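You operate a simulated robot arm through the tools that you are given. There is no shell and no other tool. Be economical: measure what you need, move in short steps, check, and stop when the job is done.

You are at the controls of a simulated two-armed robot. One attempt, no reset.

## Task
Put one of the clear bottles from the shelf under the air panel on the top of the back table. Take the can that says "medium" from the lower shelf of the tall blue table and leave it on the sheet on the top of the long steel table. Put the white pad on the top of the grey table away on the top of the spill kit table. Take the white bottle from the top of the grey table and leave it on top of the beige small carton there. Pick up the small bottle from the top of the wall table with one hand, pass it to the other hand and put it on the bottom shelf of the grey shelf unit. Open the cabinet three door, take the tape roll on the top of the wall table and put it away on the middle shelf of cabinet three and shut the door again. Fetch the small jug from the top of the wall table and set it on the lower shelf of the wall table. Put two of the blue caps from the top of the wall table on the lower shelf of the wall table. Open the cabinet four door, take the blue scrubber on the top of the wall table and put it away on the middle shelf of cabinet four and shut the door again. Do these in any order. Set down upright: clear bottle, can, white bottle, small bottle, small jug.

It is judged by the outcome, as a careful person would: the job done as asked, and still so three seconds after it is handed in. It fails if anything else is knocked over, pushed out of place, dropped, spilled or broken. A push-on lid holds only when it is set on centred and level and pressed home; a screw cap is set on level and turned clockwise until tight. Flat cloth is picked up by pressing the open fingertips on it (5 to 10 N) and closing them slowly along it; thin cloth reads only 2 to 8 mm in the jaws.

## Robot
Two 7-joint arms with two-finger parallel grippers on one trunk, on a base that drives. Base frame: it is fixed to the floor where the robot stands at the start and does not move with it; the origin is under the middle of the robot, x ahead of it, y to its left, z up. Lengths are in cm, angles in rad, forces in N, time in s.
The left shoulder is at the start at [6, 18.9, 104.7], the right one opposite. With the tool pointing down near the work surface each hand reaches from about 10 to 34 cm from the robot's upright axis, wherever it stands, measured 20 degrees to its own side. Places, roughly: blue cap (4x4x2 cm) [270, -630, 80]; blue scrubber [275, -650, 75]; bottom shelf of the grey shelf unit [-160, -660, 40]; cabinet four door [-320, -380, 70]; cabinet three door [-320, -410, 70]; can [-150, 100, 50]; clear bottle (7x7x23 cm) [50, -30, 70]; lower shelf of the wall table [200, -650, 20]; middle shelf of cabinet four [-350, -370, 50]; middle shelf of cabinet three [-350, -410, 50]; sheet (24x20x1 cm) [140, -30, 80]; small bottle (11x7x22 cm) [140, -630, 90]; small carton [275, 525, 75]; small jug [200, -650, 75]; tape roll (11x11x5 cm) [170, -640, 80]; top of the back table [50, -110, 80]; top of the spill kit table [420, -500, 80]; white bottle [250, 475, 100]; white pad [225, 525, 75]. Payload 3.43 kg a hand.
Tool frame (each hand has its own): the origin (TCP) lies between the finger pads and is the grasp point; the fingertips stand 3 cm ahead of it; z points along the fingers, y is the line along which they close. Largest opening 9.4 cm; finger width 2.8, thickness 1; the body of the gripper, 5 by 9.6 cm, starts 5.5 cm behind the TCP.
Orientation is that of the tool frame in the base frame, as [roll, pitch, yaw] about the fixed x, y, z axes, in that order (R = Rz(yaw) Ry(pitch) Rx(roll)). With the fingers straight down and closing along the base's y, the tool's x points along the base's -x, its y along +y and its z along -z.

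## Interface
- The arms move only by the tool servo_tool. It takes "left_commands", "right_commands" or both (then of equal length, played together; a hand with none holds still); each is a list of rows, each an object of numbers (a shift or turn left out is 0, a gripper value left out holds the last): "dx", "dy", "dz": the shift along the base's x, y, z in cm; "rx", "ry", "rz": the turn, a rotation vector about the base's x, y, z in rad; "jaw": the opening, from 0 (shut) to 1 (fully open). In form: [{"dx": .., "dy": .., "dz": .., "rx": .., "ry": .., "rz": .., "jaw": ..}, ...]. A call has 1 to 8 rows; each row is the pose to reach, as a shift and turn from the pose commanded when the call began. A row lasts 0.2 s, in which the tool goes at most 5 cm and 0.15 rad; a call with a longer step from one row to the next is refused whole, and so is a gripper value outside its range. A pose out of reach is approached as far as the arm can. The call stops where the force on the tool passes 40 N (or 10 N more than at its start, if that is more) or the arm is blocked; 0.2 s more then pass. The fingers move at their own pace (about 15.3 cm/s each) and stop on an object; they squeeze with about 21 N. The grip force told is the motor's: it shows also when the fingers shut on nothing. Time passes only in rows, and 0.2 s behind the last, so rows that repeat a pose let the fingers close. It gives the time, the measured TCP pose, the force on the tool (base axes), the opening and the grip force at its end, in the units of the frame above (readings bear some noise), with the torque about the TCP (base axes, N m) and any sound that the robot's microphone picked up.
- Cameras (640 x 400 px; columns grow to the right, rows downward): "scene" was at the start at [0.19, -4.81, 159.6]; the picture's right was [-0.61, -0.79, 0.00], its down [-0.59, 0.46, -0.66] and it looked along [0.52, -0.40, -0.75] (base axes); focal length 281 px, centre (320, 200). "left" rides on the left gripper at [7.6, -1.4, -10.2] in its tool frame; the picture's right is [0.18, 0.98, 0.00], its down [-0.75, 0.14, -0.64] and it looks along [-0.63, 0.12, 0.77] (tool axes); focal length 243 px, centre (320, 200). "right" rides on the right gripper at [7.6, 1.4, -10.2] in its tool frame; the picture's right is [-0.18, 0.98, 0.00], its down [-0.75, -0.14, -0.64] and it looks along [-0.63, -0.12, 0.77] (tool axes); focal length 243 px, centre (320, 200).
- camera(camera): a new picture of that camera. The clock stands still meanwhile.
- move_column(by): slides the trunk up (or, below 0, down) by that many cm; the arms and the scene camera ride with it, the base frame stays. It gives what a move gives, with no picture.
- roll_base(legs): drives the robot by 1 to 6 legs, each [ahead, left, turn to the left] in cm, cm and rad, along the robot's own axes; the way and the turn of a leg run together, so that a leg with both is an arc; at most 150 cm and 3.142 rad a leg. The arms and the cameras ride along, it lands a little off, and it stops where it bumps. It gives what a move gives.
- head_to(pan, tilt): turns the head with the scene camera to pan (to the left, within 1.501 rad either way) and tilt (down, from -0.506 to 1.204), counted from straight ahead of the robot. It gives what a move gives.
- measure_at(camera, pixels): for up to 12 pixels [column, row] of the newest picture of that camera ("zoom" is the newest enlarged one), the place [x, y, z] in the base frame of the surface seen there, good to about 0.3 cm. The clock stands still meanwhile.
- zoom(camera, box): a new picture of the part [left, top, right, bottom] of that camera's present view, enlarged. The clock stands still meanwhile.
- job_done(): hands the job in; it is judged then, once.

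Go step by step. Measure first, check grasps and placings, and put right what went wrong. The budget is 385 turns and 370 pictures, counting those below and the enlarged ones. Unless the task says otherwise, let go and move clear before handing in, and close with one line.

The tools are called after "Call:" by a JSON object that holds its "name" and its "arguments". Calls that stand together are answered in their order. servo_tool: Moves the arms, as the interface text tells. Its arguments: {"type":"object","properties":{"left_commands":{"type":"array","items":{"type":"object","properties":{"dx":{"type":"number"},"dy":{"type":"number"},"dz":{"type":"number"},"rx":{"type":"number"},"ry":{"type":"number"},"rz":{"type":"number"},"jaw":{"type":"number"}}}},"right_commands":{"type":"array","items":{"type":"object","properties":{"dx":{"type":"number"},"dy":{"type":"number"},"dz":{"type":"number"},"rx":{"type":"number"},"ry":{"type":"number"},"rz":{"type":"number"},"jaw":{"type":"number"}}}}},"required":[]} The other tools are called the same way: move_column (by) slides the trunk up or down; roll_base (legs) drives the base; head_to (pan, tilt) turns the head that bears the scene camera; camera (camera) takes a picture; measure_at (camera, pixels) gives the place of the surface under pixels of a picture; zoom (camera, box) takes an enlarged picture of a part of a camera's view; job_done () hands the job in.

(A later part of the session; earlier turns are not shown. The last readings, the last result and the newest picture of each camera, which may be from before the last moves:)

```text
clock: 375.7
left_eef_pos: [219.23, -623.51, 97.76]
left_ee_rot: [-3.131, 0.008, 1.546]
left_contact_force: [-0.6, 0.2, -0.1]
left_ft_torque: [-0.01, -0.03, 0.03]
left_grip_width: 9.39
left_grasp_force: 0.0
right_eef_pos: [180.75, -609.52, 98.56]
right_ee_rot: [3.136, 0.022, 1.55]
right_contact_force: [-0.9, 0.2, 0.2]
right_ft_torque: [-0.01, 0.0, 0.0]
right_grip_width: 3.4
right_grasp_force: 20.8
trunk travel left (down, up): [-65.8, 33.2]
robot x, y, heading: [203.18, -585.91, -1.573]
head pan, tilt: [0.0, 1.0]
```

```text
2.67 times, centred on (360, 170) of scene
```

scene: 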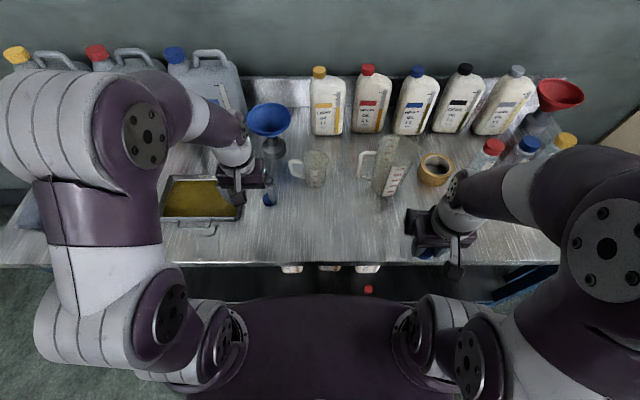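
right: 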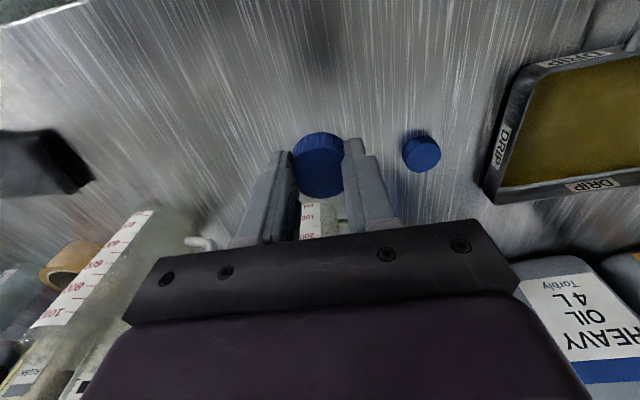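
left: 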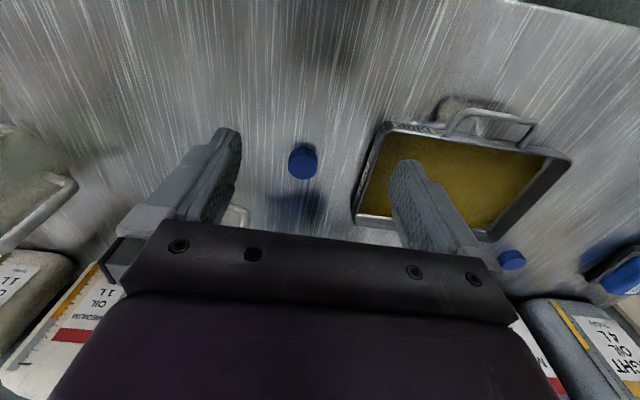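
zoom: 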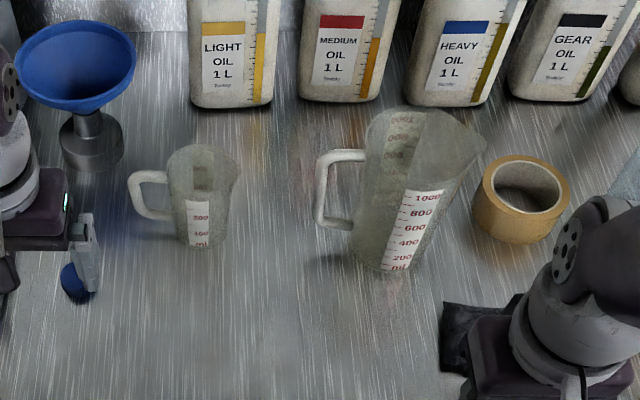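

C3 at (218.1,-632.2). The left hand descends and grips.

Call:
{"name": "servo_tool", "arguments": {"left_commands": [{"dx": -0.5, "dy": -4.5, "jaw": 0.55}, {"dx": -1.1, "dy": -8.7, "dz": -2}, {"dx": -1.1, "dy": -8.7, "dz": -6.5}, {"dx": -1.1, "dy": -8.7, "dz": -11}, {"dx": -1.1, "dy": -8.7, "dz": -12}, {"dx": -1.1, "dy": -8.7, "dz": -12}]}}

Call:
{"name": "camera", "arguments": {"camera": "left"}}

```text
clock: 377.1
left_eef_pos: [218.11, -632.18, 85.74]
left_ee_rot: [-3.131, 0.009, 1.546]
left_contact_force: [0.5, 0.7, -0.8]
left_ft_torque: [0.03, 0.0, -0.01]
left_grip_width: 5.15
left_grasp_force: 0.1
right_eef_pos: [180.61, -609.49, 98.67]
right_ee_rot: [3.137, 0.024, 1.55]
right_contact_force: [0.1, -0.3, -0.4]
right_ft_torque: [0.0, 0.0, 0.0]
right_grip_width: 3.41
right_grasp_force: 20.8
trunk travel left (down, up): [-65.8, 33.2]
robot x, y, heading: [203.15, -585.6, -1.577]
head pan, tilt: [0.0, 1.0]
```

```text
264 pictures are left
```

left: 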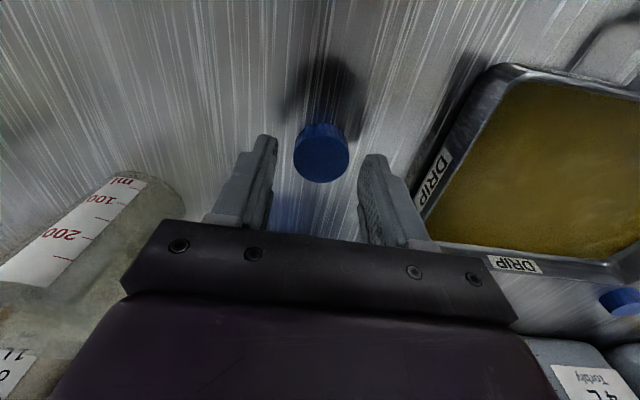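

Call:
{"name": "servo_tool", "arguments": {"left_commands": [{"dz": -1}, {"dz": -2}, {"dz": -2, "jaw": 0}, {"dz": -2, "jaw": 0}, {"dz": -2, "jaw": 0}, {"dz": 1}, {"dz": 5}, {"dz": 9, "dy": 2}]}}

Call:
{"name": "camera", "arguments": {"camera": "left"}}

Call:
{"name": "camera", "arguments": {"camera": "right"}}

```text
clock: 378.9
left_eef_pos: [217.94, -630.07, 94.9]
left_ee_rot: [-3.133, 0.011, 1.546]
left_contact_force: [0.8, 0.0, 0.0]
left_ft_torque: [0.03, 0.0, -0.01]
left_grip_width: 3.44
left_grasp_force: 20.9
right_eef_pos: [180.63, -609.49, 98.69]
right_ee_rot: [3.137, 0.024, 1.55]
right_contact_force: [0.0, 0.6, 0.2]
right_ft_torque: [-0.01, -0.02, 0.02]
right_grip_width: 3.38
right_grasp_force: 20.9
trunk travel left (down, up): [-65.8, 33.2]
robot x, y, heading: [203.3, -585.57, -1.577]
head pan, tilt: [0.0, 1.0]
```

```text
263 pictures are left
```

left: 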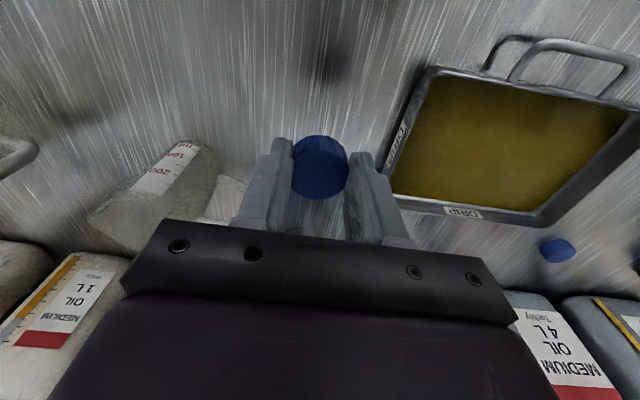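

```text
262 pictures are left
```

right: 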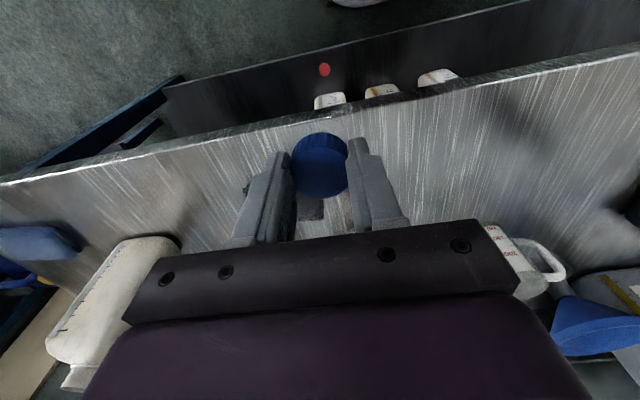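

Both caps held. I back off 45 cm, lower the trunk and look at the lower shelf.

Call:
{"name": "roll_base", "arguments": {"legs": [[-45, 0, 0]]}}

Call:
{"name": "move_column", "arguments": {"by": -35}}

Call:
{"name": "move_column", "arguments": {"by": -20}}

Call:
{"name": "head_to", "arguments": {"pan": 0, "tilt": 0.7}}

Call:
{"name": "camera", "arguments": {"camera": "scene"}}

```text
clock: 381.6
left_eef_pos: [218.41, -584.99, 94.92]
left_ee_rot: [-3.132, 0.011, 1.554]
left_contact_force: [-0.9, 0.1, 0.0]
left_ft_torque: [-0.01, -0.01, -0.03]
left_grip_width: 3.43
left_grasp_force: 21.3
right_eef_pos: [181.03, -564.37, 98.71]
right_ee_rot: [3.136, 0.024, 1.556]
right_contact_force: [0.2, 0.5, -0.1]
right_ft_torque: [-0.01, 0.01, 0.03]
right_grip_width: 3.42
right_grasp_force: 21.3
trunk travel left (down, up): [-65.8, 33.2]
robot x, y, heading: [203.52, -540.24, -1.568]
head pan, tilt: [0.0, 1.0]
```

```text
clock: 385.0
left_eef_pos: [218.49, -584.81, 59.83]
left_ee_rot: [-3.131, 0.009, 1.555]
left_contact_force: [0.0, 1.0, -0.6]
left_ft_torque: [-0.03, -0.01, -0.01]
left_grip_width: 3.42
left_grasp_force: 20.7
right_eef_pos: [181.06, -564.43, 63.64]
right_ee_rot: [3.135, 0.023, 1.557]
right_contact_force: [0.1, 0.0, -0.4]
right_ft_torque: [-0.01, 0.01, 0.01]
right_grip_width: 3.39
right_grasp_force: 20.9
trunk travel left (down, up): [-30.8, 68.2]
robot x, y, heading: [203.44, -540.41, -1.568]
head pan, tilt: [0.0, 1.0]
```

```text
clock: 387.2
left_eef_pos: [218.43, -584.99, 39.79]
left_ee_rot: [-3.13, 0.007, 1.555]
left_contact_force: [-0.1, 0.3, -1.2]
left_ft_torque: [-0.02, -0.03, -0.03]
left_grip_width: 3.45
left_grasp_force: 20.6
right_eef_pos: [180.99, -564.39, 43.61]
right_ee_rot: [3.137, 0.024, 1.557]
right_contact_force: [-0.4, 0.4, 0.2]
right_ft_torque: [0.03, -0.02, 0.0]
right_grip_width: 3.43
right_grasp_force: 21.4
trunk travel left (down, up): [-10.8, 88.2]
robot x, y, heading: [203.35, -540.3, -1.569]
head pan, tilt: [0.0, 1.0]
```

```text
clock: 388.0
left_eef_pos: [218.44, -585.08, 39.76]
left_ee_rot: [-3.131, 0.011, 1.557]
left_contact_force: [-0.4, -0.1, -0.2]
left_ft_torque: [0.01, 0.02, -0.01]
left_grip_width: 3.42
left_grasp_force: 20.4
right_eef_pos: [181.01, -564.32, 43.53]
right_ee_rot: [3.138, 0.021, 1.558]
right_contact_force: [0.4, 0.2, 0.2]
right_ft_torque: [-0.01, 0.0, -0.01]
right_grip_width: 3.4
right_grasp_force: 21.1
trunk travel left (down, up): [-10.8, 88.2]
robot x, y, heading: [203.44, -540.7, -1.572]
head pan, tilt: [0.0, 0.7]
```

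```text
261 pictures are left
```

scene: 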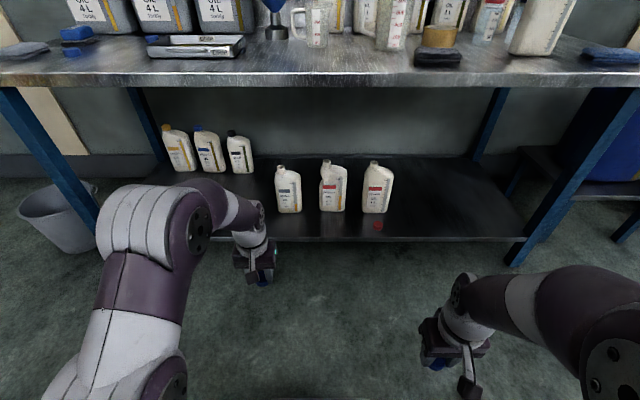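

I measure the lower shelf: free spots at (220,205) and (440,205), the front edge and the bottles.

Call:
{"name": "measure_at", "arguments": {"camera": "scene", "pixels": [[300, 240], [420, 238], [440, 205], [470, 220], [290, 200], [377, 224], [375, 195], [430, 180], [500, 220], [170, 190], [240, 160], [420, 72]]}}

```text
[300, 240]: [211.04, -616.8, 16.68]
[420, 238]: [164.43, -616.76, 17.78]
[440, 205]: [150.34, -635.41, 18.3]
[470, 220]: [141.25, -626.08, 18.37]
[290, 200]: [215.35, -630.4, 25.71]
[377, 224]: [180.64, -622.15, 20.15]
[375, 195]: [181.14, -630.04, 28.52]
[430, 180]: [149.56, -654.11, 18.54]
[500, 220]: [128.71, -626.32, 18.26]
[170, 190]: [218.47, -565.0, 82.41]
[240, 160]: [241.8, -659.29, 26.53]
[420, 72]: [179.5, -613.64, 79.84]
```

Free: right area x 125–172, and around x 228–238 on the left; shelf z 18.3. First the right cap at (152,-628): I retract the left hand, strafe right 28 and go forward.

Call:
{"name": "servo_tool", "arguments": {"left_commands": [{"dy": 4.5}, {"dy": 9}, {"dy": 13}, {"dy": 15}]}}

Call:
{"name": "roll_base", "arguments": {"legs": [[0, -28.5, 0], [38, 0, 0]]}}

Call:
{"name": "servo_tool", "arguments": {"right_commands": [{"dy": -4.5, "dz": -2}, {"dy": -9, "dz": -4}, {"dy": -13.5, "dz": -6}, {"dy": -18, "dz": -8}, {"dy": -22, "dz": -10}, {"dy": -25, "dz": -13}, {"dy": -25, "dz": -17}, {"dy": -25, "dz": -19}]}}

Call:
{"name": "camera", "arguments": {"camera": "right"}}

Call:
{"name": "camera", "arguments": {"camera": "scene"}}

```text
clock: 389.0
left_eef_pos: [218.26, -569.72, 39.87]
left_ee_rot: [-3.132, 0.008, 1.554]
left_contact_force: [0.3, -0.8, -0.3]
left_ft_torque: [0.02, 0.01, -0.02]
left_grip_width: 3.43
left_grasp_force: 21.0
right_eef_pos: [181.04, -564.45, 43.63]
right_ee_rot: [3.136, 0.023, 1.555]
right_contact_force: [0.5, 0.0, 0.2]
right_ft_torque: [-0.02, 0.0, 0.01]
right_grip_width: 3.41
right_grasp_force: 21.2
trunk travel left (down, up): [-10.8, 88.2]
robot x, y, heading: [203.3, -540.47, -1.569]
head pan, tilt: [0.0, 0.7]
```

```text
clock: 393.0
left_eef_pos: [190.23, -607.83, 39.89]
left_ee_rot: [-3.131, 0.009, 1.573]
left_contact_force: [0.5, -0.6, 0.4]
left_ft_torque: [0.01, -0.02, 0.02]
left_grip_width: 3.42
left_grasp_force: 20.7
right_eef_pos: [153.02, -603.11, 43.53]
right_ee_rot: [3.137, 0.024, 1.574]
right_contact_force: [0.3, -0.1, -0.3]
right_ft_torque: [-0.03, 0.01, 0.04]
right_grip_width: 3.42
right_grasp_force: 21.0
trunk travel left (down, up): [-10.8, 88.2]
robot x, y, heading: [175.2, -578.59, -1.552]
head pan, tilt: [0.0, 0.7]
```

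```text
clock: 394.8
left_eef_pos: [190.43, -607.79, 39.71]
left_ee_rot: [-3.131, 0.008, 1.573]
left_contact_force: [-0.2, -0.1, 0.5]
left_ft_torque: [0.01, 0.04, 0.0]
left_grip_width: 3.43
left_grasp_force: 21.2
right_eef_pos: [153.21, -628.28, 24.56]
right_ee_rot: [3.138, 0.024, 1.573]
right_contact_force: [-0.7, 0.7, 0.1]
right_ft_torque: [-0.01, 0.03, -0.01]
right_grip_width: 3.41
right_grasp_force: 21.3
trunk travel left (down, up): [-10.8, 88.2]
robot x, y, heading: [175.24, -578.74, -1.556]
head pan, tilt: [0.0, 0.7]
```

```text
260 pictures are left
```

right: 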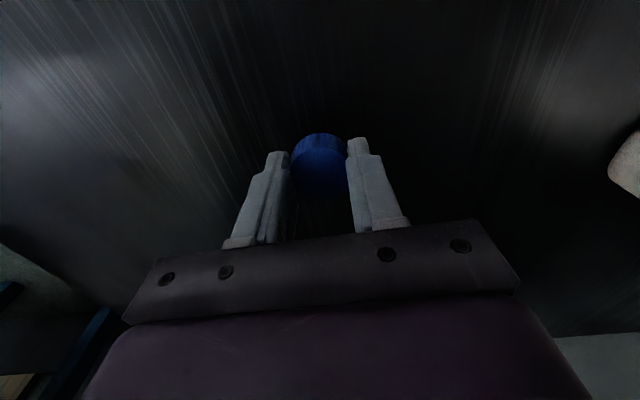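

```text
259 pictures are left
```

scene: 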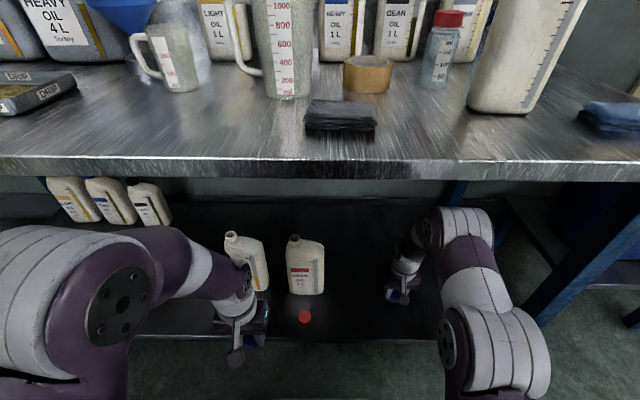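

I lower the cap to contact and release.

Call:
{"name": "servo_tool", "arguments": {"right_commands": [{"dz": -1.2}, {"dz": -2.2}, {"dz": -2.7}, {"dz": -2.7}]}}

```text
clock: 395.8
left_eef_pos: [190.35, -607.91, 39.84]
left_ee_rot: [-3.131, 0.01, 1.572]
left_contact_force: [0.3, 0.2, 0.3]
left_ft_torque: [0.0, 0.02, -0.01]
left_grip_width: 3.43
left_grasp_force: 20.8
right_eef_pos: [152.96, -628.27, 22.08]
right_ee_rot: [3.137, 0.023, 1.575]
right_contact_force: [0.4, 0.0, 4.0]
right_ft_torque: [-0.02, 0.03, 0.05]
right_grip_width: 3.41
right_grasp_force: 21.6
trunk travel left (down, up): [-10.8, 88.2]
robot x, y, heading: [175.04, -578.69, -1.55]
head pan, tilt: [0.0, 0.7]
```

Call:
{"name": "servo_tool", "arguments": {"right_commands": [{"jaw": 0.3}, {"jaw": 0.6}, {"jaw": 0.6, "dz": 2}, {"dz": 6, "dy": 2}, {"dz": 10, "dy": 5}, {"dz": 13, "dy": 9}, {"dz": 16, "dy": 13}, {"dz": 18, "dy": 17}]}}

Call:
{"name": "camera", "arguments": {"camera": "right"}}

```text
clock: 397.6
left_eef_pos: [190.29, -607.89, 39.86]
left_ee_rot: [-3.13, 0.009, 1.572]
left_contact_force: [0.1, -0.9, 0.6]
left_ft_torque: [-0.02, 0.02, -0.02]
left_grip_width: 3.39
left_grasp_force: 21.2
right_eef_pos: [152.96, -611.1, 39.59]
right_ee_rot: [3.136, 0.022, 1.574]
right_contact_force: [0.0, 0.6, -0.1]
right_ft_torque: [-0.01, 0.0, 0.02]
right_grip_width: 5.65
right_grasp_force: 0.0
trunk travel left (down, up): [-10.8, 88.2]
robot x, y, heading: [174.99, -578.81, -1.553]
head pan, tilt: [0.0, 0.7]
```

```text
258 pictures are left
```

right: 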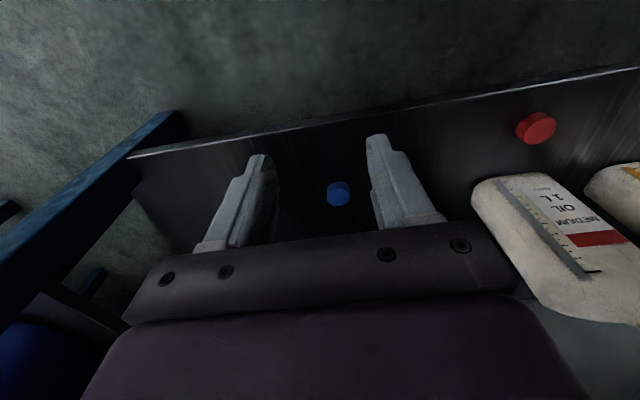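

First cap placed. I retract the right hand and strafe left 44 to place the second at (234,-627).

Call:
{"name": "servo_tool", "arguments": {"right_commands": [{"dy": 4}, {"dy": 8}, {"dy": 12}, {"dy": 12}]}}

Call:
{"name": "roll_base", "arguments": {"legs": [[0, 44, -0.02]]}}

Call:
{"name": "servo_tool", "arguments": {"left_commands": [{"dy": -4.5, "dz": -2}, {"dy": -9, "dz": -4}, {"dy": -13.5, "dz": -6}, {"dy": -18, "dz": -8}, {"dy": -19, "dz": -12}, {"dy": -19, "dz": -15}]}}

Call:
{"name": "camera", "arguments": {"camera": "left"}}

Call:
{"name": "camera", "arguments": {"camera": "scene"}}

```text
clock: 398.4
left_eef_pos: [190.39, -607.91, 39.89]
left_ee_rot: [-3.132, 0.008, 1.572]
left_contact_force: [0.3, 0.2, 0.1]
left_ft_torque: [0.02, -0.03, -0.03]
left_grip_width: 3.43
left_grasp_force: 21.0
right_eef_pos: [152.44, -600.95, 39.66]
right_ee_rot: [3.141, 0.043, 1.574]
right_contact_force: [-0.7, 0.5, 0.2]
right_ft_torque: [0.05, -0.04, 0.08]
right_grip_width: 5.65
right_grasp_force: 0.0
right hand out of reach, approached as far as the arm can: row 3, 4
trunk travel left (down, up): [-10.8, 88.2]
robot x, y, heading: [174.7, -578.63, -1.555]
head pan, tilt: [0.0, 0.7]
stopped in row 4 (right hand): the force on the tool passed its limit at 73 N (the readings are from after the stop); the commanded pose is now the measured one
```

```text
clock: 401.1
left_eef_pos: [233.36, -607.95, 39.96]
left_ee_rot: [-3.13, 0.01, 1.548]
left_contact_force: [0.2, -0.4, -0.3]
left_ft_torque: [-0.01, -0.01, 0.01]
left_grip_width: 3.43
left_grasp_force: 20.7
right_eef_pos: [195.72, -600.09, 39.66]
right_ee_rot: [3.141, 0.043, 1.549]
right_contact_force: [-0.6, -3.1, 0.2]
right_ft_torque: [0.35, -0.1, 0.01]
right_grip_width: 5.65
right_grasp_force: 0.1
trunk travel left (down, up): [-10.8, 88.2]
robot x, y, heading: [218.72, -578.81, -1.58]
head pan, tilt: [0.0, 0.7]
```

```text
clock: 402.5
left_eef_pos: [233.39, -627.11, 25.03]
left_ee_rot: [-3.13, 0.009, 1.548]
left_contact_force: [0.0, 0.6, 0.5]
left_ft_torque: [-0.03, 0.02, -0.03]
left_grip_width: 3.4
left_grasp_force: 21.0
right_eef_pos: [195.82, -600.13, 39.67]
right_ee_rot: [3.14, 0.044, 1.549]
right_contact_force: [-0.6, -1.6, -1.7]
right_ft_torque: [0.05, -0.02, -0.01]
right_grip_width: 5.63
right_grasp_force: 0.1
trunk travel left (down, up): [-10.8, 88.2]
robot x, y, heading: [218.65, -578.72, -1.578]
head pan, tilt: [0.0, 0.7]
```

```text
257 pictures are left
```

left: 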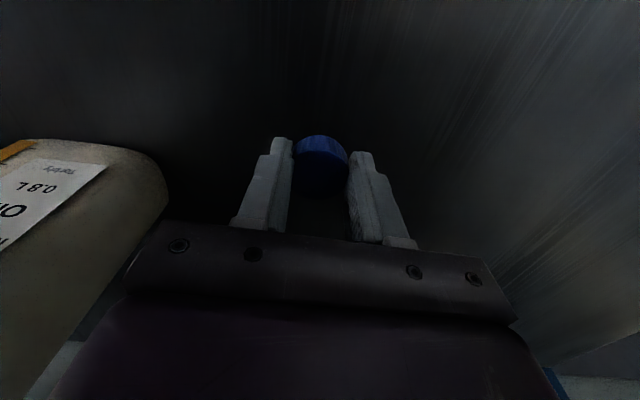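

```text
256 pictures are left
```

scene: 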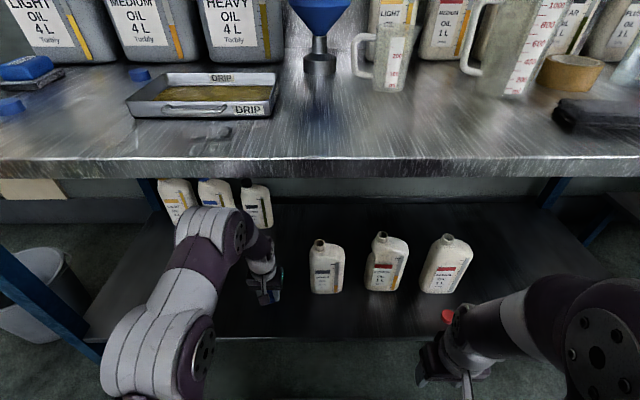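

I lower the second cap and release.

Call:
{"name": "servo_tool", "arguments": {"left_commands": [{"dz": -1.5}, {"dz": -2.6}, {"dz": -3.1}, {"dz": -3.1}, {"dz": -3.1, "jaw": 0.3}, {"dz": -3.1, "jaw": 0.6}, {"dz": -1, "jaw": 0.6}, {"dz": 3}]}}

Call:
{"name": "camera", "arguments": {"camera": "left"}}

```text
clock: 404.3
left_eef_pos: [233.44, -626.88, 27.78]
left_ee_rot: [-3.13, 0.01, 1.545]
left_contact_force: [0.2, -0.2, -0.7]
left_ft_torque: [0.03, 0.0, -0.01]
left_grip_width: 5.61
left_grasp_force: 0.0
right_eef_pos: [195.74, -600.05, 39.56]
right_ee_rot: [3.141, 0.044, 1.549]
right_contact_force: [-0.6, -2.5, 1.1]
right_ft_torque: [0.28, -0.07, 0.04]
right_grip_width: 5.66
right_grasp_force: 0.1
trunk travel left (down, up): [-10.8, 88.2]
robot x, y, heading: [218.74, -578.15, -1.577]
head pan, tilt: [0.0, 0.7]
```

```text
255 pictures are left
```

left: 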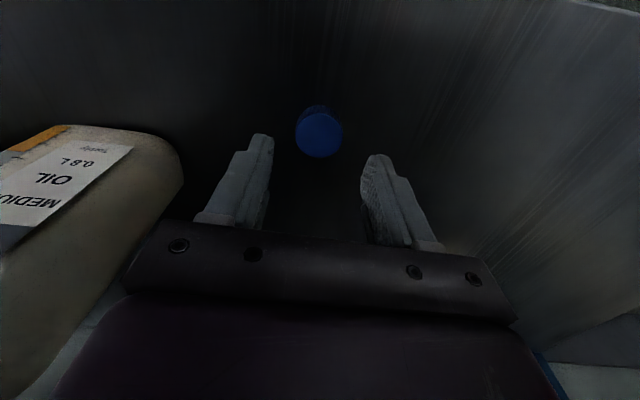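

Both caps are down. I withdraw, back off and raise the trunk to fetch the jug.

Call:
{"name": "servo_tool", "arguments": {"left_commands": [{"dy": 3, "dz": 3}, {"dy": 7, "dz": 5}, {"dy": 11, "dz": 7}, {"dy": 15, "dz": 9}, {"dy": 19, "dz": 11}], "right_commands": [{"dy": -1}, {"dy": -2}, {"dy": -3}, {"dy": -4}, {"dy": -4}]}}

Call:
{"name": "roll_base", "arguments": {"legs": [[-38, 0, 0], [0, -30, 0]]}}

Call:
{"name": "move_column", "arguments": {"by": 40}}

Call:
{"name": "move_column", "arguments": {"by": 25}}

Call:
{"name": "head_to", "arguments": {"pan": 0, "tilt": 0.8}}

Call:
{"name": "camera", "arguments": {"camera": "scene"}}

```text
clock: 405.5
left_eef_pos: [233.24, -607.93, 38.81]
left_ee_rot: [-3.132, 0.009, 1.547]
left_contact_force: [-0.2, 0.0, -0.5]
left_ft_torque: [0.01, 0.01, 0.02]
left_grip_width: 5.64
left_grasp_force: 0.1
right_eef_pos: [195.9, -604.18, 39.62]
right_ee_rot: [3.141, 0.044, 1.549]
right_contact_force: [-0.4, -0.1, -0.3]
right_ft_torque: [0.0, 0.01, 0.02]
right_grip_width: 5.63
right_grasp_force: 0.0
trunk travel left (down, up): [-10.8, 88.2]
robot x, y, heading: [218.87, -578.34, -1.576]
head pan, tilt: [0.0, 0.7]
```

```text
clock: 409.5
left_eef_pos: [203.53, -569.83, 38.85]
left_ee_rot: [-3.132, 0.008, 1.548]
left_contact_force: [-0.1, 0.1, 0.7]
left_ft_torque: [0.03, 0.03, 0.01]
left_grip_width: 5.65
left_grasp_force: 0.0
right_eef_pos: [165.97, -565.94, 39.61]
right_ee_rot: [-3.141, 0.044, 1.549]
right_contact_force: [-0.6, 0.2, -1.6]
right_ft_torque: [-0.01, 0.01, 0.01]
right_grip_width: 5.63
right_grasp_force: 0.1
trunk travel left (down, up): [-10.8, 88.2]
robot x, y, heading: [189.01, -540.51, -1.579]
head pan, tilt: [0.0, 0.7]
```

```text
clock: 413.4
left_eef_pos: [203.37, -569.88, 78.97]
left_ee_rot: [-3.132, 0.01, 1.549]
left_contact_force: [0.0, -0.1, -0.5]
left_ft_torque: [-0.01, 0.02, 0.0]
left_grip_width: 5.65
left_grasp_force: 0.0
right_eef_pos: [165.95, -566.07, 79.63]
right_ee_rot: [3.14, 0.043, 1.549]
right_contact_force: [0.0, 0.6, 0.1]
right_ft_torque: [-0.04, -0.01, -0.02]
right_grip_width: 5.63
right_grasp_force: 0.1
trunk travel left (down, up): [-50.8, 48.2]
robot x, y, heading: [188.59, -540.27, -1.578]
head pan, tilt: [0.0, 0.7]
```

```text
clock: 415.9
left_eef_pos: [203.62, -569.88, 103.96]
left_ee_rot: [-3.131, 0.009, 1.546]
left_contact_force: [0.4, 0.2, 0.1]
left_ft_torque: [0.0, -0.01, 0.01]
left_grip_width: 5.63
left_grasp_force: 0.0
right_eef_pos: [166.12, -566.1, 104.61]
right_ee_rot: [-3.141, 0.043, 1.55]
right_contact_force: [0.2, 0.4, 0.2]
right_ft_torque: [0.04, 0.02, -0.01]
right_grip_width: 5.62
right_grasp_force: 0.0
trunk travel left (down, up): [-75.8, 23.2]
robot x, y, heading: [188.6, -540.51, -1.58]
head pan, tilt: [0.0, 0.7]
```

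```text
clock: 416.6
left_eef_pos: [203.55, -569.85, 103.99]
left_ee_rot: [-3.131, 0.01, 1.549]
left_contact_force: [-0.7, 0.1, 0.3]
left_ft_torque: [0.01, -0.01, -0.02]
left_grip_width: 5.66
left_grasp_force: 0.1
right_eef_pos: [166.0, -565.94, 104.67]
right_ee_rot: [-3.141, 0.044, 1.548]
right_contact_force: [0.6, -0.2, 1.3]
right_ft_torque: [-0.02, -0.03, 0.04]
right_grip_width: 5.63
right_grasp_force: 0.1
trunk travel left (down, up): [-75.8, 23.2]
robot x, y, heading: [188.82, -540.45, -1.577]
head pan, tilt: [0.0, 0.799]
```

```text
254 pictures are left
```

scene: 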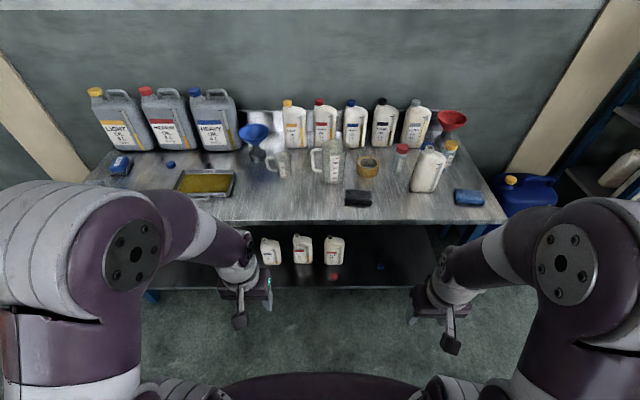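

I rotate the left hand 90° (fingers closing along y) while clear, then drive in.

Call:
{"name": "servo_tool", "arguments": {"left_commands": [{"rz": -0.145}, {"rz": -0.29}, {"rz": -0.435}, {"rz": -0.58}, {"rz": -0.725}, {"rz": -0.87, "jaw": 1}, {"rz": -1.01}, {"rz": -1.15}]}}

Call:
{"name": "servo_tool", "arguments": {"left_commands": [{"rz": -0.14}, {"rz": -0.28}, {"rz": -0.4}, {"rz": -0.4}]}}

Call:
{"name": "roll_base", "arguments": {"legs": [[53, 0, 0]]}}

Call:
{"name": "camera", "arguments": {"camera": "left"}}

Call:
{"name": "head_to", "arguments": {"pan": 0.1, "tilt": 1.0}}

Call:
{"name": "camera", "arguments": {"camera": "scene"}}

```text
clock: 418.4
left_eef_pos: [203.51, -569.72, 103.95]
left_ee_rot: [-3.131, 0.011, 0.395]
left_contact_force: [0.4, 0.4, -0.2]
left_ft_torque: [-0.02, -0.04, 0.01]
left_grip_width: 9.38
left_grasp_force: 0.1
right_eef_pos: [166.08, -566.12, 104.63]
right_ee_rot: [3.141, 0.044, 1.547]
right_contact_force: [0.4, 0.4, 0.6]
right_ft_torque: [0.02, 0.0, 0.02]
right_grip_width: 5.64
right_grasp_force: 0.1
trunk travel left (down, up): [-75.8, 23.2]
robot x, y, heading: [188.68, -540.43, -1.578]
head pan, tilt: [0.0, 0.799]
```

```text
clock: 419.4
left_eef_pos: [203.52, -569.93, 103.95]
left_ee_rot: [-3.133, 0.009, -0.003]
left_contact_force: [-0.5, -0.9, -0.3]
left_ft_torque: [0.0, 0.0, -0.02]
left_grip_width: 9.39
left_grasp_force: 0.0
right_eef_pos: [166.0, -566.13, 104.68]
right_ee_rot: [3.14, 0.044, 1.549]
right_contact_force: [0.3, 0.0, -0.3]
right_ft_torque: [-0.01, 0.01, -0.03]
right_grip_width: 5.63
right_grasp_force: 0.0
trunk travel left (down, up): [-75.8, 23.2]
robot x, y, heading: [189.12, -540.09, -1.576]
head pan, tilt: [0.0, 0.799]
```

```text
clock: 422.5
left_eef_pos: [202.66, -622.46, 103.94]
left_ee_rot: [-3.129, 0.008, -0.012]
left_contact_force: [0.1, 0.6, 0.3]
left_ft_torque: [-0.02, 0.03, 0.02]
left_grip_width: 9.39
left_grasp_force: 0.1
right_eef_pos: [165.05, -618.31, 104.67]
right_ee_rot: [3.141, 0.042, 1.538]
right_contact_force: [-0.1, -0.3, -1.2]
right_ft_torque: [-0.01, 0.0, 0.01]
right_grip_width: 5.63
right_grasp_force: 0.0
trunk travel left (down, up): [-75.8, 23.2]
robot x, y, heading: [188.09, -593.1, -1.586]
head pan, tilt: [0.0, 0.799]
```

```text
253 pictures are left
```

left: 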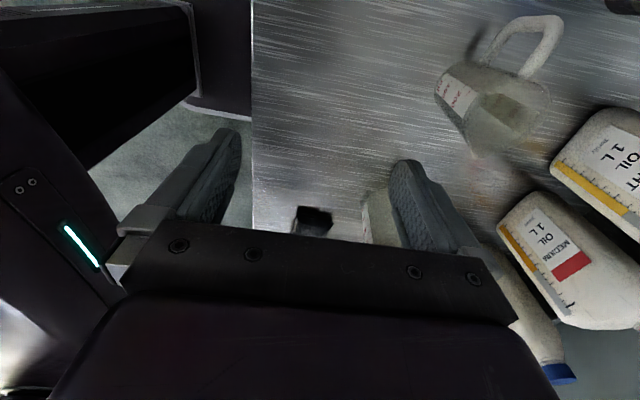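

```text
clock: 423.2
left_eef_pos: [202.6, -622.45, 104.01]
left_ee_rot: [-3.131, 0.008, -0.012]
left_contact_force: [0.0, -0.4, 0.7]
left_ft_torque: [-0.02, 0.04, 0.03]
left_grip_width: 9.4
left_grasp_force: 0.0
right_eef_pos: [165.11, -618.22, 104.81]
right_ee_rot: [3.14, 0.045, 1.538]
right_contact_force: [-0.1, -0.8, -0.3]
right_ft_torque: [-0.01, -0.01, -0.01]
right_grip_width: 5.64
right_grasp_force: 0.1
trunk travel left (down, up): [-75.8, 23.2]
robot x, y, heading: [188.31, -592.57, -1.586]
head pan, tilt: [0.099, 1.0]
```

```text
252 pictures are left
```

scene: 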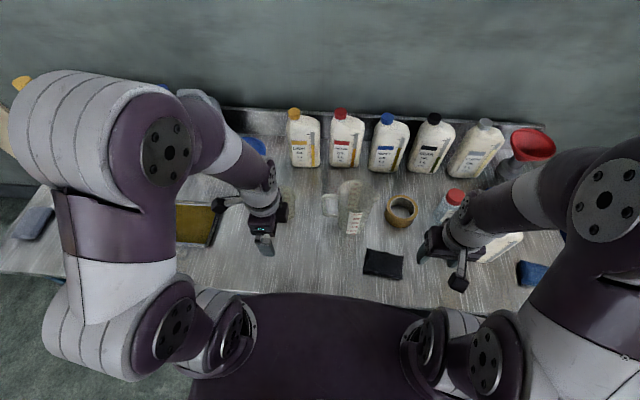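

Call:
{"name": "zoom", "arguments": {"camera": "left", "box": [400, 10, 580, 180]}}

Call:
{"name": "measure_at", "arguments": {"camera": "left", "pixels": [[455, 92], [437, 98], [470, 68], [445, 80], [500, 110], [545, 95], [520, 150], [475, 155], [540, 40], [490, 75], [530, 105]]}}

```text
2.35 times, centred on (490, 95) of left
```

zoom: 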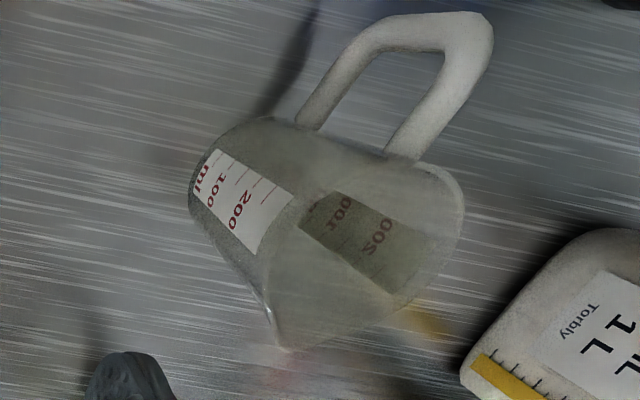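

```text
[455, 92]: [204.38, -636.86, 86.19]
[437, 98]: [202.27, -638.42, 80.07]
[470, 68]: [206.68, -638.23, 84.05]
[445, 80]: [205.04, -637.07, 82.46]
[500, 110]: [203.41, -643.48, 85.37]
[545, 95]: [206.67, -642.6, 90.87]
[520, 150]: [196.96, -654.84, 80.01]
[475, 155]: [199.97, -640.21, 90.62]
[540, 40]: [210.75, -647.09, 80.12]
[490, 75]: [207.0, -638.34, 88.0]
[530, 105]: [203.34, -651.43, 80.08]
```

Jug centre ≈(203.4,-640.2), rim z≈91. I move over it at height first.

Call:
{"name": "servo_tool", "arguments": {"left_commands": [{"dx": 0.3, "dy": -4.5}, {"dx": 0.5, "dy": -9}, {"dx": 0.8, "dy": -13.5}, {"dx": 0.8, "dy": -17.7}, {"dx": 0.8, "dy": -17.7, "dz": -4}, {"dx": 0.8, "dy": -17.7, "dz": -7}, {"dx": 0.8, "dy": -17.7, "dz": -7}]}}

Call:
{"name": "camera", "arguments": {"camera": "left"}}

```text
clock: 424.8
left_eef_pos: [203.41, -639.93, 97.0]
left_ee_rot: [-3.13, 0.008, -0.013]
left_contact_force: [0.8, 0.6, -0.6]
left_ft_torque: [-0.03, -0.02, 0.03]
left_grip_width: 9.39
left_grasp_force: 0.1
right_eef_pos: [165.27, -618.14, 104.7]
right_ee_rot: [3.141, 0.044, 1.539]
right_contact_force: [-0.2, 0.6, 0.1]
right_ft_torque: [0.01, 0.03, 0.01]
right_grip_width: 5.65
right_grasp_force: 0.0
trunk travel left (down, up): [-75.8, 23.2]
robot x, y, heading: [188.47, -592.72, -1.592]
head pan, tilt: [0.099, 1.0]
```

```text
250 pictures are left
```

left: 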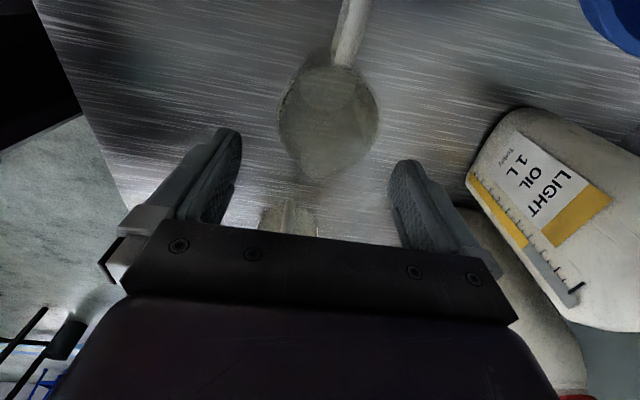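

Rim centre appears at about (330,115) versus the expected (320,138): I shift +1.3 x, −0.6 y and descend.

Call:
{"name": "servo_tool", "arguments": {"left_commands": [{"dx": 1.3, "dy": -0.6, "dz": -2}, {"dx": 1.3, "dy": -0.6, "dz": -5}, {"dx": 1.3, "dy": -0.6, "dz": -8}, {"dx": 1.3, "dy": -0.6, "dz": -10.3}, {"dx": 1.3, "dy": -0.6, "dz": -10.3}]}}

Call:
{"name": "camera", "arguments": {"camera": "left"}}

```text
clock: 426.0
left_eef_pos: [204.76, -640.68, 86.75]
left_ee_rot: [-3.131, 0.009, -0.011]
left_contact_force: [0.1, 0.5, -0.4]
left_ft_torque: [0.0, -0.03, 0.02]
left_grip_width: 9.37
left_grasp_force: 0.1
right_eef_pos: [165.11, -618.21, 104.6]
right_ee_rot: [3.14, 0.043, 1.539]
right_contact_force: [0.1, -0.3, 0.0]
right_ft_torque: [0.0, -0.02, 0.02]
right_grip_width: 5.66
right_grasp_force: 0.1
trunk travel left (down, up): [-75.8, 23.2]
robot x, y, heading: [188.39, -592.93, -1.584]
head pan, tilt: [0.099, 1.0]
```

```text
249 pictures are left
```

left: 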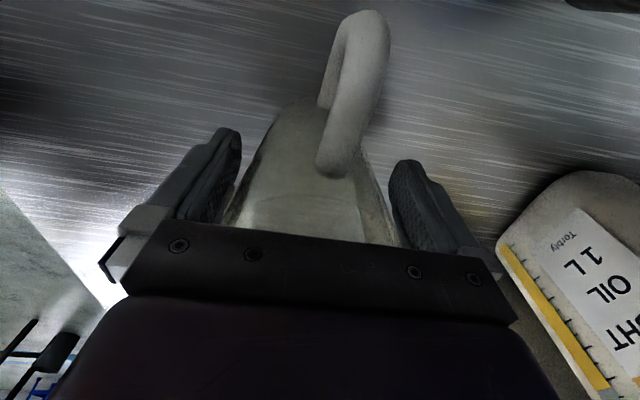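

Jug is between the fingers, no contact. I close and lift slightly.

Call:
{"name": "servo_tool", "arguments": {"left_commands": [{"jaw": 0.85}, {"jaw": 0.75}, {"jaw": 0.6}, {"jaw": 0.6}, {"jaw": 0.6, "dz": 1}, {"dz": 3}]}}

Call:
{"name": "camera", "arguments": {"camera": "left"}}

```text
clock: 427.4
left_eef_pos: [204.68, -640.58, 89.74]
left_ee_rot: [-3.131, 0.007, -0.013]
left_contact_force: [0.3, 0.1, 0.0]
left_ft_torque: [0.01, 0.0, -0.02]
left_grip_width: 7.66
left_grasp_force: 21.2
right_eef_pos: [165.13, -618.16, 104.62]
right_ee_rot: [3.137, 0.044, 1.538]
right_contact_force: [0.5, 0.1, 0.0]
right_ft_torque: [0.0, 0.01, -0.04]
right_grip_width: 5.61
right_grasp_force: 0.1
trunk travel left (down, up): [-75.8, 23.2]
robot x, y, heading: [188.44, -592.99, -1.591]
head pan, tilt: [0.099, 1.0]
```

```text
248 pictures are left
```

left: 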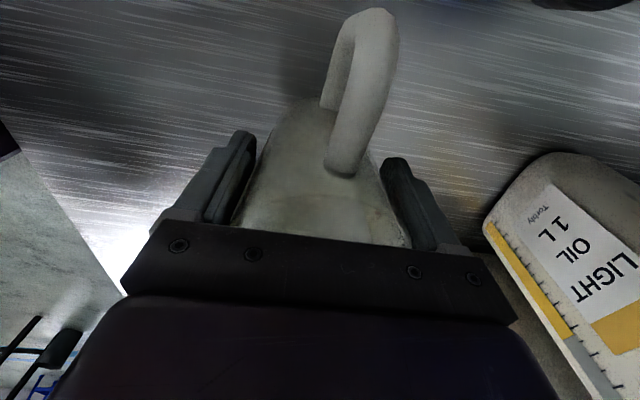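

Held at 7.66 cm. I lift, pull back, and drive out, then lower the trunk.

Call:
{"name": "servo_tool", "arguments": {"left_commands": [{"dz": 4}, {"dz": 8}, {"dz": 11, "dy": 2}, {"dz": 11, "dy": 6}, {"dz": 11, "dy": 10}, {"dz": 11, "dy": 14}, {"dz": 11, "dy": 18}]}}

Call:
{"name": "roll_base", "arguments": {"legs": [[-50, 0, 0], [0, 52, 0.015]]}}

Call:
{"name": "move_column", "arguments": {"by": -40}}

Call:
{"name": "move_column", "arguments": {"by": -28}}

Call:
{"name": "head_to", "arguments": {"pan": 0, "tilt": 0.7}}

Call:
{"name": "camera", "arguments": {"camera": "scene"}}

```text
clock: 429.0
left_eef_pos: [204.68, -622.45, 100.38]
left_ee_rot: [-3.131, 0.008, -0.013]
left_contact_force: [0.1, 0.0, 0.0]
left_ft_torque: [0.0, -0.01, 0.02]
left_grip_width: 7.67
left_grasp_force: 21.3
right_eef_pos: [165.11, -618.21, 104.73]
right_ee_rot: [-3.141, 0.045, 1.538]
right_contact_force: [-0.4, -0.1, 0.5]
right_ft_torque: [0.05, 0.03, 0.02]
right_grip_width: 5.63
right_grasp_force: 0.1
trunk travel left (down, up): [-75.8, 23.2]
robot x, y, heading: [187.9, -592.58, -1.587]
head pan, tilt: [0.099, 1.0]
```

```text
clock: 434.6
left_eef_pos: [258.29, -572.83, 100.39]
left_ee_rot: [-3.13, 0.009, -0.005]
left_contact_force: [-0.1, -0.6, -1.1]
left_ft_torque: [-0.03, 0.0, 0.03]
left_grip_width: 7.64
left_grasp_force: 20.5
right_eef_pos: [218.83, -568.83, 104.62]
right_ee_rot: [3.141, 0.044, 1.543]
right_contact_force: [0.6, -0.2, 0.4]
right_ft_torque: [0.01, -0.01, -0.03]
right_grip_width: 5.64
right_grasp_force: 0.0
trunk travel left (down, up): [-75.8, 23.2]
robot x, y, heading: [241.57, -543.17, -1.577]
head pan, tilt: [0.099, 1.0]
```

```text
clock: 438.4
left_eef_pos: [258.15, -572.86, 60.35]
left_ee_rot: [-3.132, 0.009, -0.007]
left_contact_force: [0.6, 0.1, -0.4]
left_ft_torque: [-0.01, 0.01, 0.02]
left_grip_width: 7.64
left_grasp_force: 21.2
right_eef_pos: [218.79, -568.73, 64.69]
right_ee_rot: [-3.14, 0.043, 1.546]
right_contact_force: [-0.5, 0.4, 1.2]
right_ft_torque: [0.04, 0.02, 0.04]
right_grip_width: 5.68
right_grasp_force: 0.1
trunk travel left (down, up): [-35.8, 63.2]
robot x, y, heading: [241.6, -543.09, -1.58]
head pan, tilt: [0.099, 1.0]
```

```text
clock: 441.3
left_eef_pos: [258.24, -572.94, 32.34]
left_ee_rot: [-3.132, 0.008, -0.006]
left_contact_force: [-0.1, -0.1, -0.6]
left_ft_torque: [-0.02, -0.01, -0.01]
left_grip_width: 7.62
left_grasp_force: 21.5
right_eef_pos: [218.76, -568.89, 36.59]
right_ee_rot: [-3.141, 0.044, 1.545]
right_contact_force: [0.0, -0.1, -0.5]
right_ft_torque: [0.0, -0.01, 0.05]
right_grip_width: 5.66
right_grasp_force: 0.1
trunk travel left (down, up): [-7.8, 91.2]
robot x, y, heading: [241.4, -543.18, -1.582]
head pan, tilt: [0.099, 1.0]
```

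```text
clock: 442.1
left_eef_pos: [258.22, -572.89, 32.36]
left_ee_rot: [-3.131, 0.008, -0.003]
left_contact_force: [-0.6, 0.0, -0.8]
left_ft_torque: [0.01, 0.01, -0.03]
left_grip_width: 7.63
left_grasp_force: 22.0
right_eef_pos: [218.87, -568.84, 36.6]
right_ee_rot: [-3.141, 0.044, 1.545]
right_contact_force: [-0.2, 0.3, 0.2]
right_ft_torque: [0.01, 0.02, 0.0]
right_grip_width: 5.62
right_grasp_force: 0.1
trunk travel left (down, up): [-7.8, 91.2]
robot x, y, heading: [241.55, -542.92, -1.585]
head pan, tilt: [0.0, 0.7]
```

```text
247 pictures are left
```

scene: 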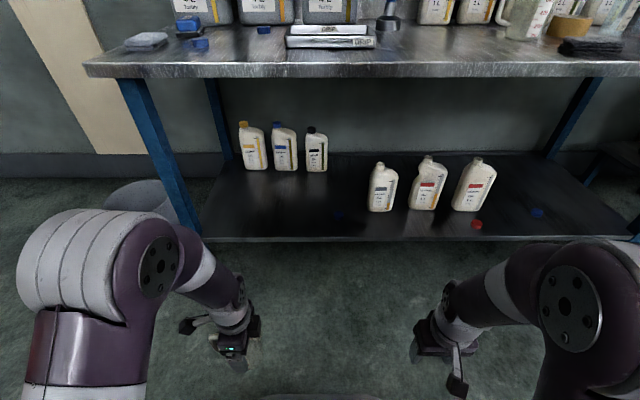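

Both caps are visible on the shelf ((340,215),(538,213)). I drive in and extend the jug to (256,-632).

Call:
{"name": "roll_base", "arguments": {"legs": [[36, 0, 0]]}}

Call:
{"name": "servo_tool", "arguments": {"left_commands": [{"dy": -4.5}, {"dy": -9}, {"dy": -13.5}, {"dy": -18}, {"dy": -22}, {"dy": -22, "dz": -3}, {"dy": -22, "dz": -5}]}}

Call:
{"name": "camera", "arguments": {"camera": "left"}}

Call:
{"name": "zoom", "arguments": {"camera": "scene", "box": [100, 150, 420, 350]}}

```text
clock: 444.4
left_eef_pos: [257.74, -609.0, 32.38]
left_ee_rot: [-3.132, 0.008, -0.008]
left_contact_force: [-0.1, 0.1, -0.6]
left_ft_torque: [-0.02, 0.02, -0.02]
left_grip_width: 7.63
left_grasp_force: 21.3
right_eef_pos: [218.32, -604.78, 36.61]
right_ee_rot: [3.14, 0.043, 1.544]
right_contact_force: [-0.4, -0.9, -0.2]
right_ft_torque: [0.04, -0.03, 0.02]
right_grip_width: 5.63
right_grasp_force: 0.1
trunk travel left (down, up): [-7.8, 91.2]
robot x, y, heading: [241.2, -579.26, -1.582]
head pan, tilt: [0.0, 0.7]
```

```text
clock: 446.0
left_eef_pos: [257.77, -631.01, 27.15]
left_ee_rot: [-3.131, 0.009, -0.009]
left_contact_force: [0.1, 0.2, -0.9]
left_ft_torque: [-0.01, 0.0, 0.0]
left_grip_width: 7.64
left_grasp_force: 21.2
right_eef_pos: [218.31, -604.72, 36.66]
right_ee_rot: [3.141, 0.042, 1.545]
right_contact_force: [-0.5, -0.1, -0.9]
right_ft_torque: [0.01, -0.03, 0.03]
right_grip_width: 5.64
right_grasp_force: 0.1
trunk travel left (down, up): [-7.8, 91.2]
robot x, y, heading: [241.35, -578.76, -1.581]
head pan, tilt: [0.0, 0.7]
```

```text
246 pictures are left
```

left: 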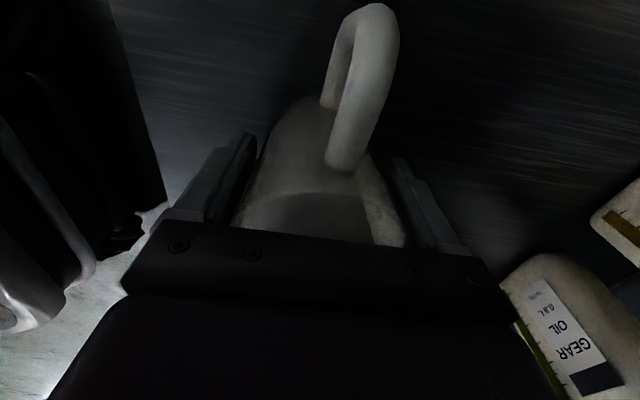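

```text
2.00 times, centred on (260, 250) of scene
```

zoom: 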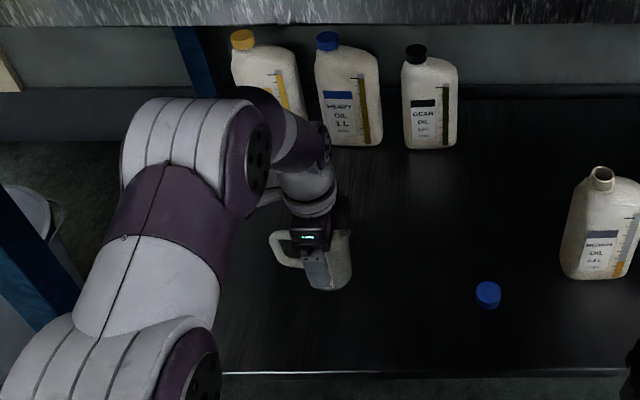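

Jug hangs upright over free shelf. I lower slowly to contact (≈25.2).

Call:
{"name": "servo_tool", "arguments": {"left_commands": [{"dz": -1}, {"dz": -1.6}, {"dz": -1.9}, {"dz": -2.1}, {"dz": -2.1}]}}

```text
clock: 447.2
left_eef_pos: [257.82, -630.98, 25.17]
left_ee_rot: [-3.131, 0.008, -0.011]
left_contact_force: [0.8, 0.0, -0.1]
left_ft_torque: [0.03, 0.03, -0.03]
left_grip_width: 7.62
left_grasp_force: 21.4
right_eef_pos: [218.3, -604.73, 36.72]
right_ee_rot: [3.141, 0.042, 1.543]
right_contact_force: [0.3, 0.7, -0.1]
right_ft_torque: [-0.01, 0.01, 0.0]
right_grip_width: 5.69
right_grasp_force: 0.0
trunk travel left (down, up): [-7.8, 91.2]
robot x, y, heading: [241.18, -579.18, -1.585]
head pan, tilt: [0.0, 0.7]
```

Call:
{"name": "servo_tool", "arguments": {"left_commands": [{"dz": -0.3}, {"dz": -0.6}, {"dz": -0.6}]}}

```text
clock: 448.0
left_eef_pos: [257.78, -631.01, 24.76]
left_ee_rot: [-3.133, 0.008, -0.009]
left_contact_force: [-2.5, 4.7, 16.2]
left_ft_torque: [-0.15, -0.04, -0.01]
left_grip_width: 7.6
left_grasp_force: 20.9
right_eef_pos: [218.31, -604.82, 36.71]
right_ee_rot: [3.141, 0.044, 1.543]
right_contact_force: [0.5, 0.6, -0.5]
right_ft_torque: [0.01, 0.01, 0.01]
right_grip_width: 5.64
right_grasp_force: 0.1
trunk travel left (down, up): [-7.8, 91.2]
robot x, y, heading: [240.93, -579.11, -1.586]
head pan, tilt: [0.0, 0.7]
```

Contact. I ease 0.3, open, and rise clear.

Call:
{"name": "servo_tool", "arguments": {"left_commands": [{"dz": 0.3}, {"dz": 0.3, "jaw": 0.9}, {"dz": 0.3, "jaw": 1}, {"dz": 0.3}, {"dz": 3}, {"dz": 7}, {"dz": 11}, {"dz": 13}]}}

Call:
{"name": "zoom", "arguments": {"camera": "scene", "box": [100, 150, 420, 350]}}

Call:
{"name": "camera", "arguments": {"camera": "left"}}

```text
clock: 449.8
left_eef_pos: [257.67, -630.94, 37.55]
left_ee_rot: [-3.13, 0.007, -0.009]
left_contact_force: [0.3, 0.3, -0.2]
left_ft_torque: [-0.03, -0.03, -0.03]
left_grip_width: 9.41
left_grasp_force: 0.1
right_eef_pos: [218.35, -604.75, 36.58]
right_ee_rot: [-3.141, 0.044, 1.543]
right_contact_force: [0.5, 0.5, -0.5]
right_ft_torque: [0.02, 0.0, 0.04]
right_grip_width: 5.64
right_grasp_force: 0.0
trunk travel left (down, up): [-7.8, 91.2]
robot x, y, heading: [241.37, -578.89, -1.582]
head pan, tilt: [0.0, 0.7]
```

```text
2.00 times, centred on (260, 250) of scene
```

zoom: 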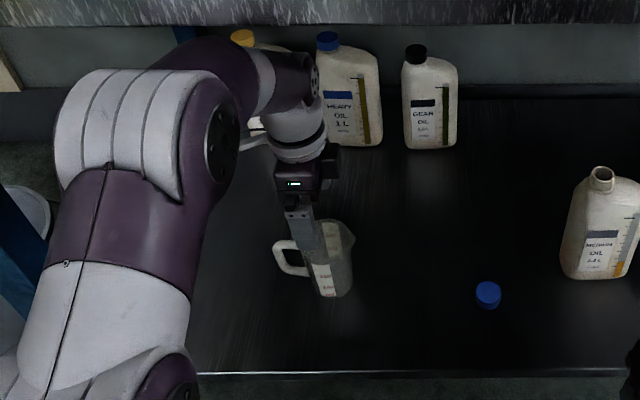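

```text
243 pictures are left
```

left: 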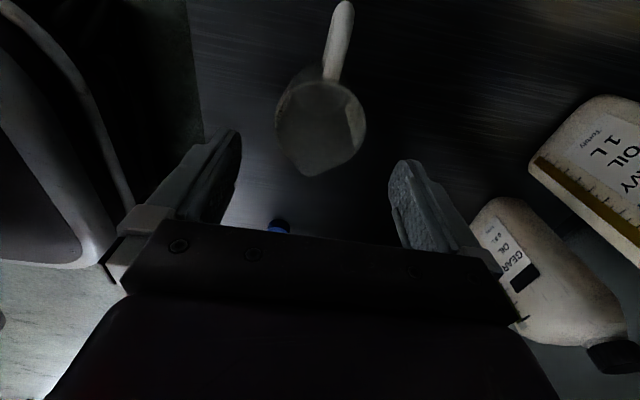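

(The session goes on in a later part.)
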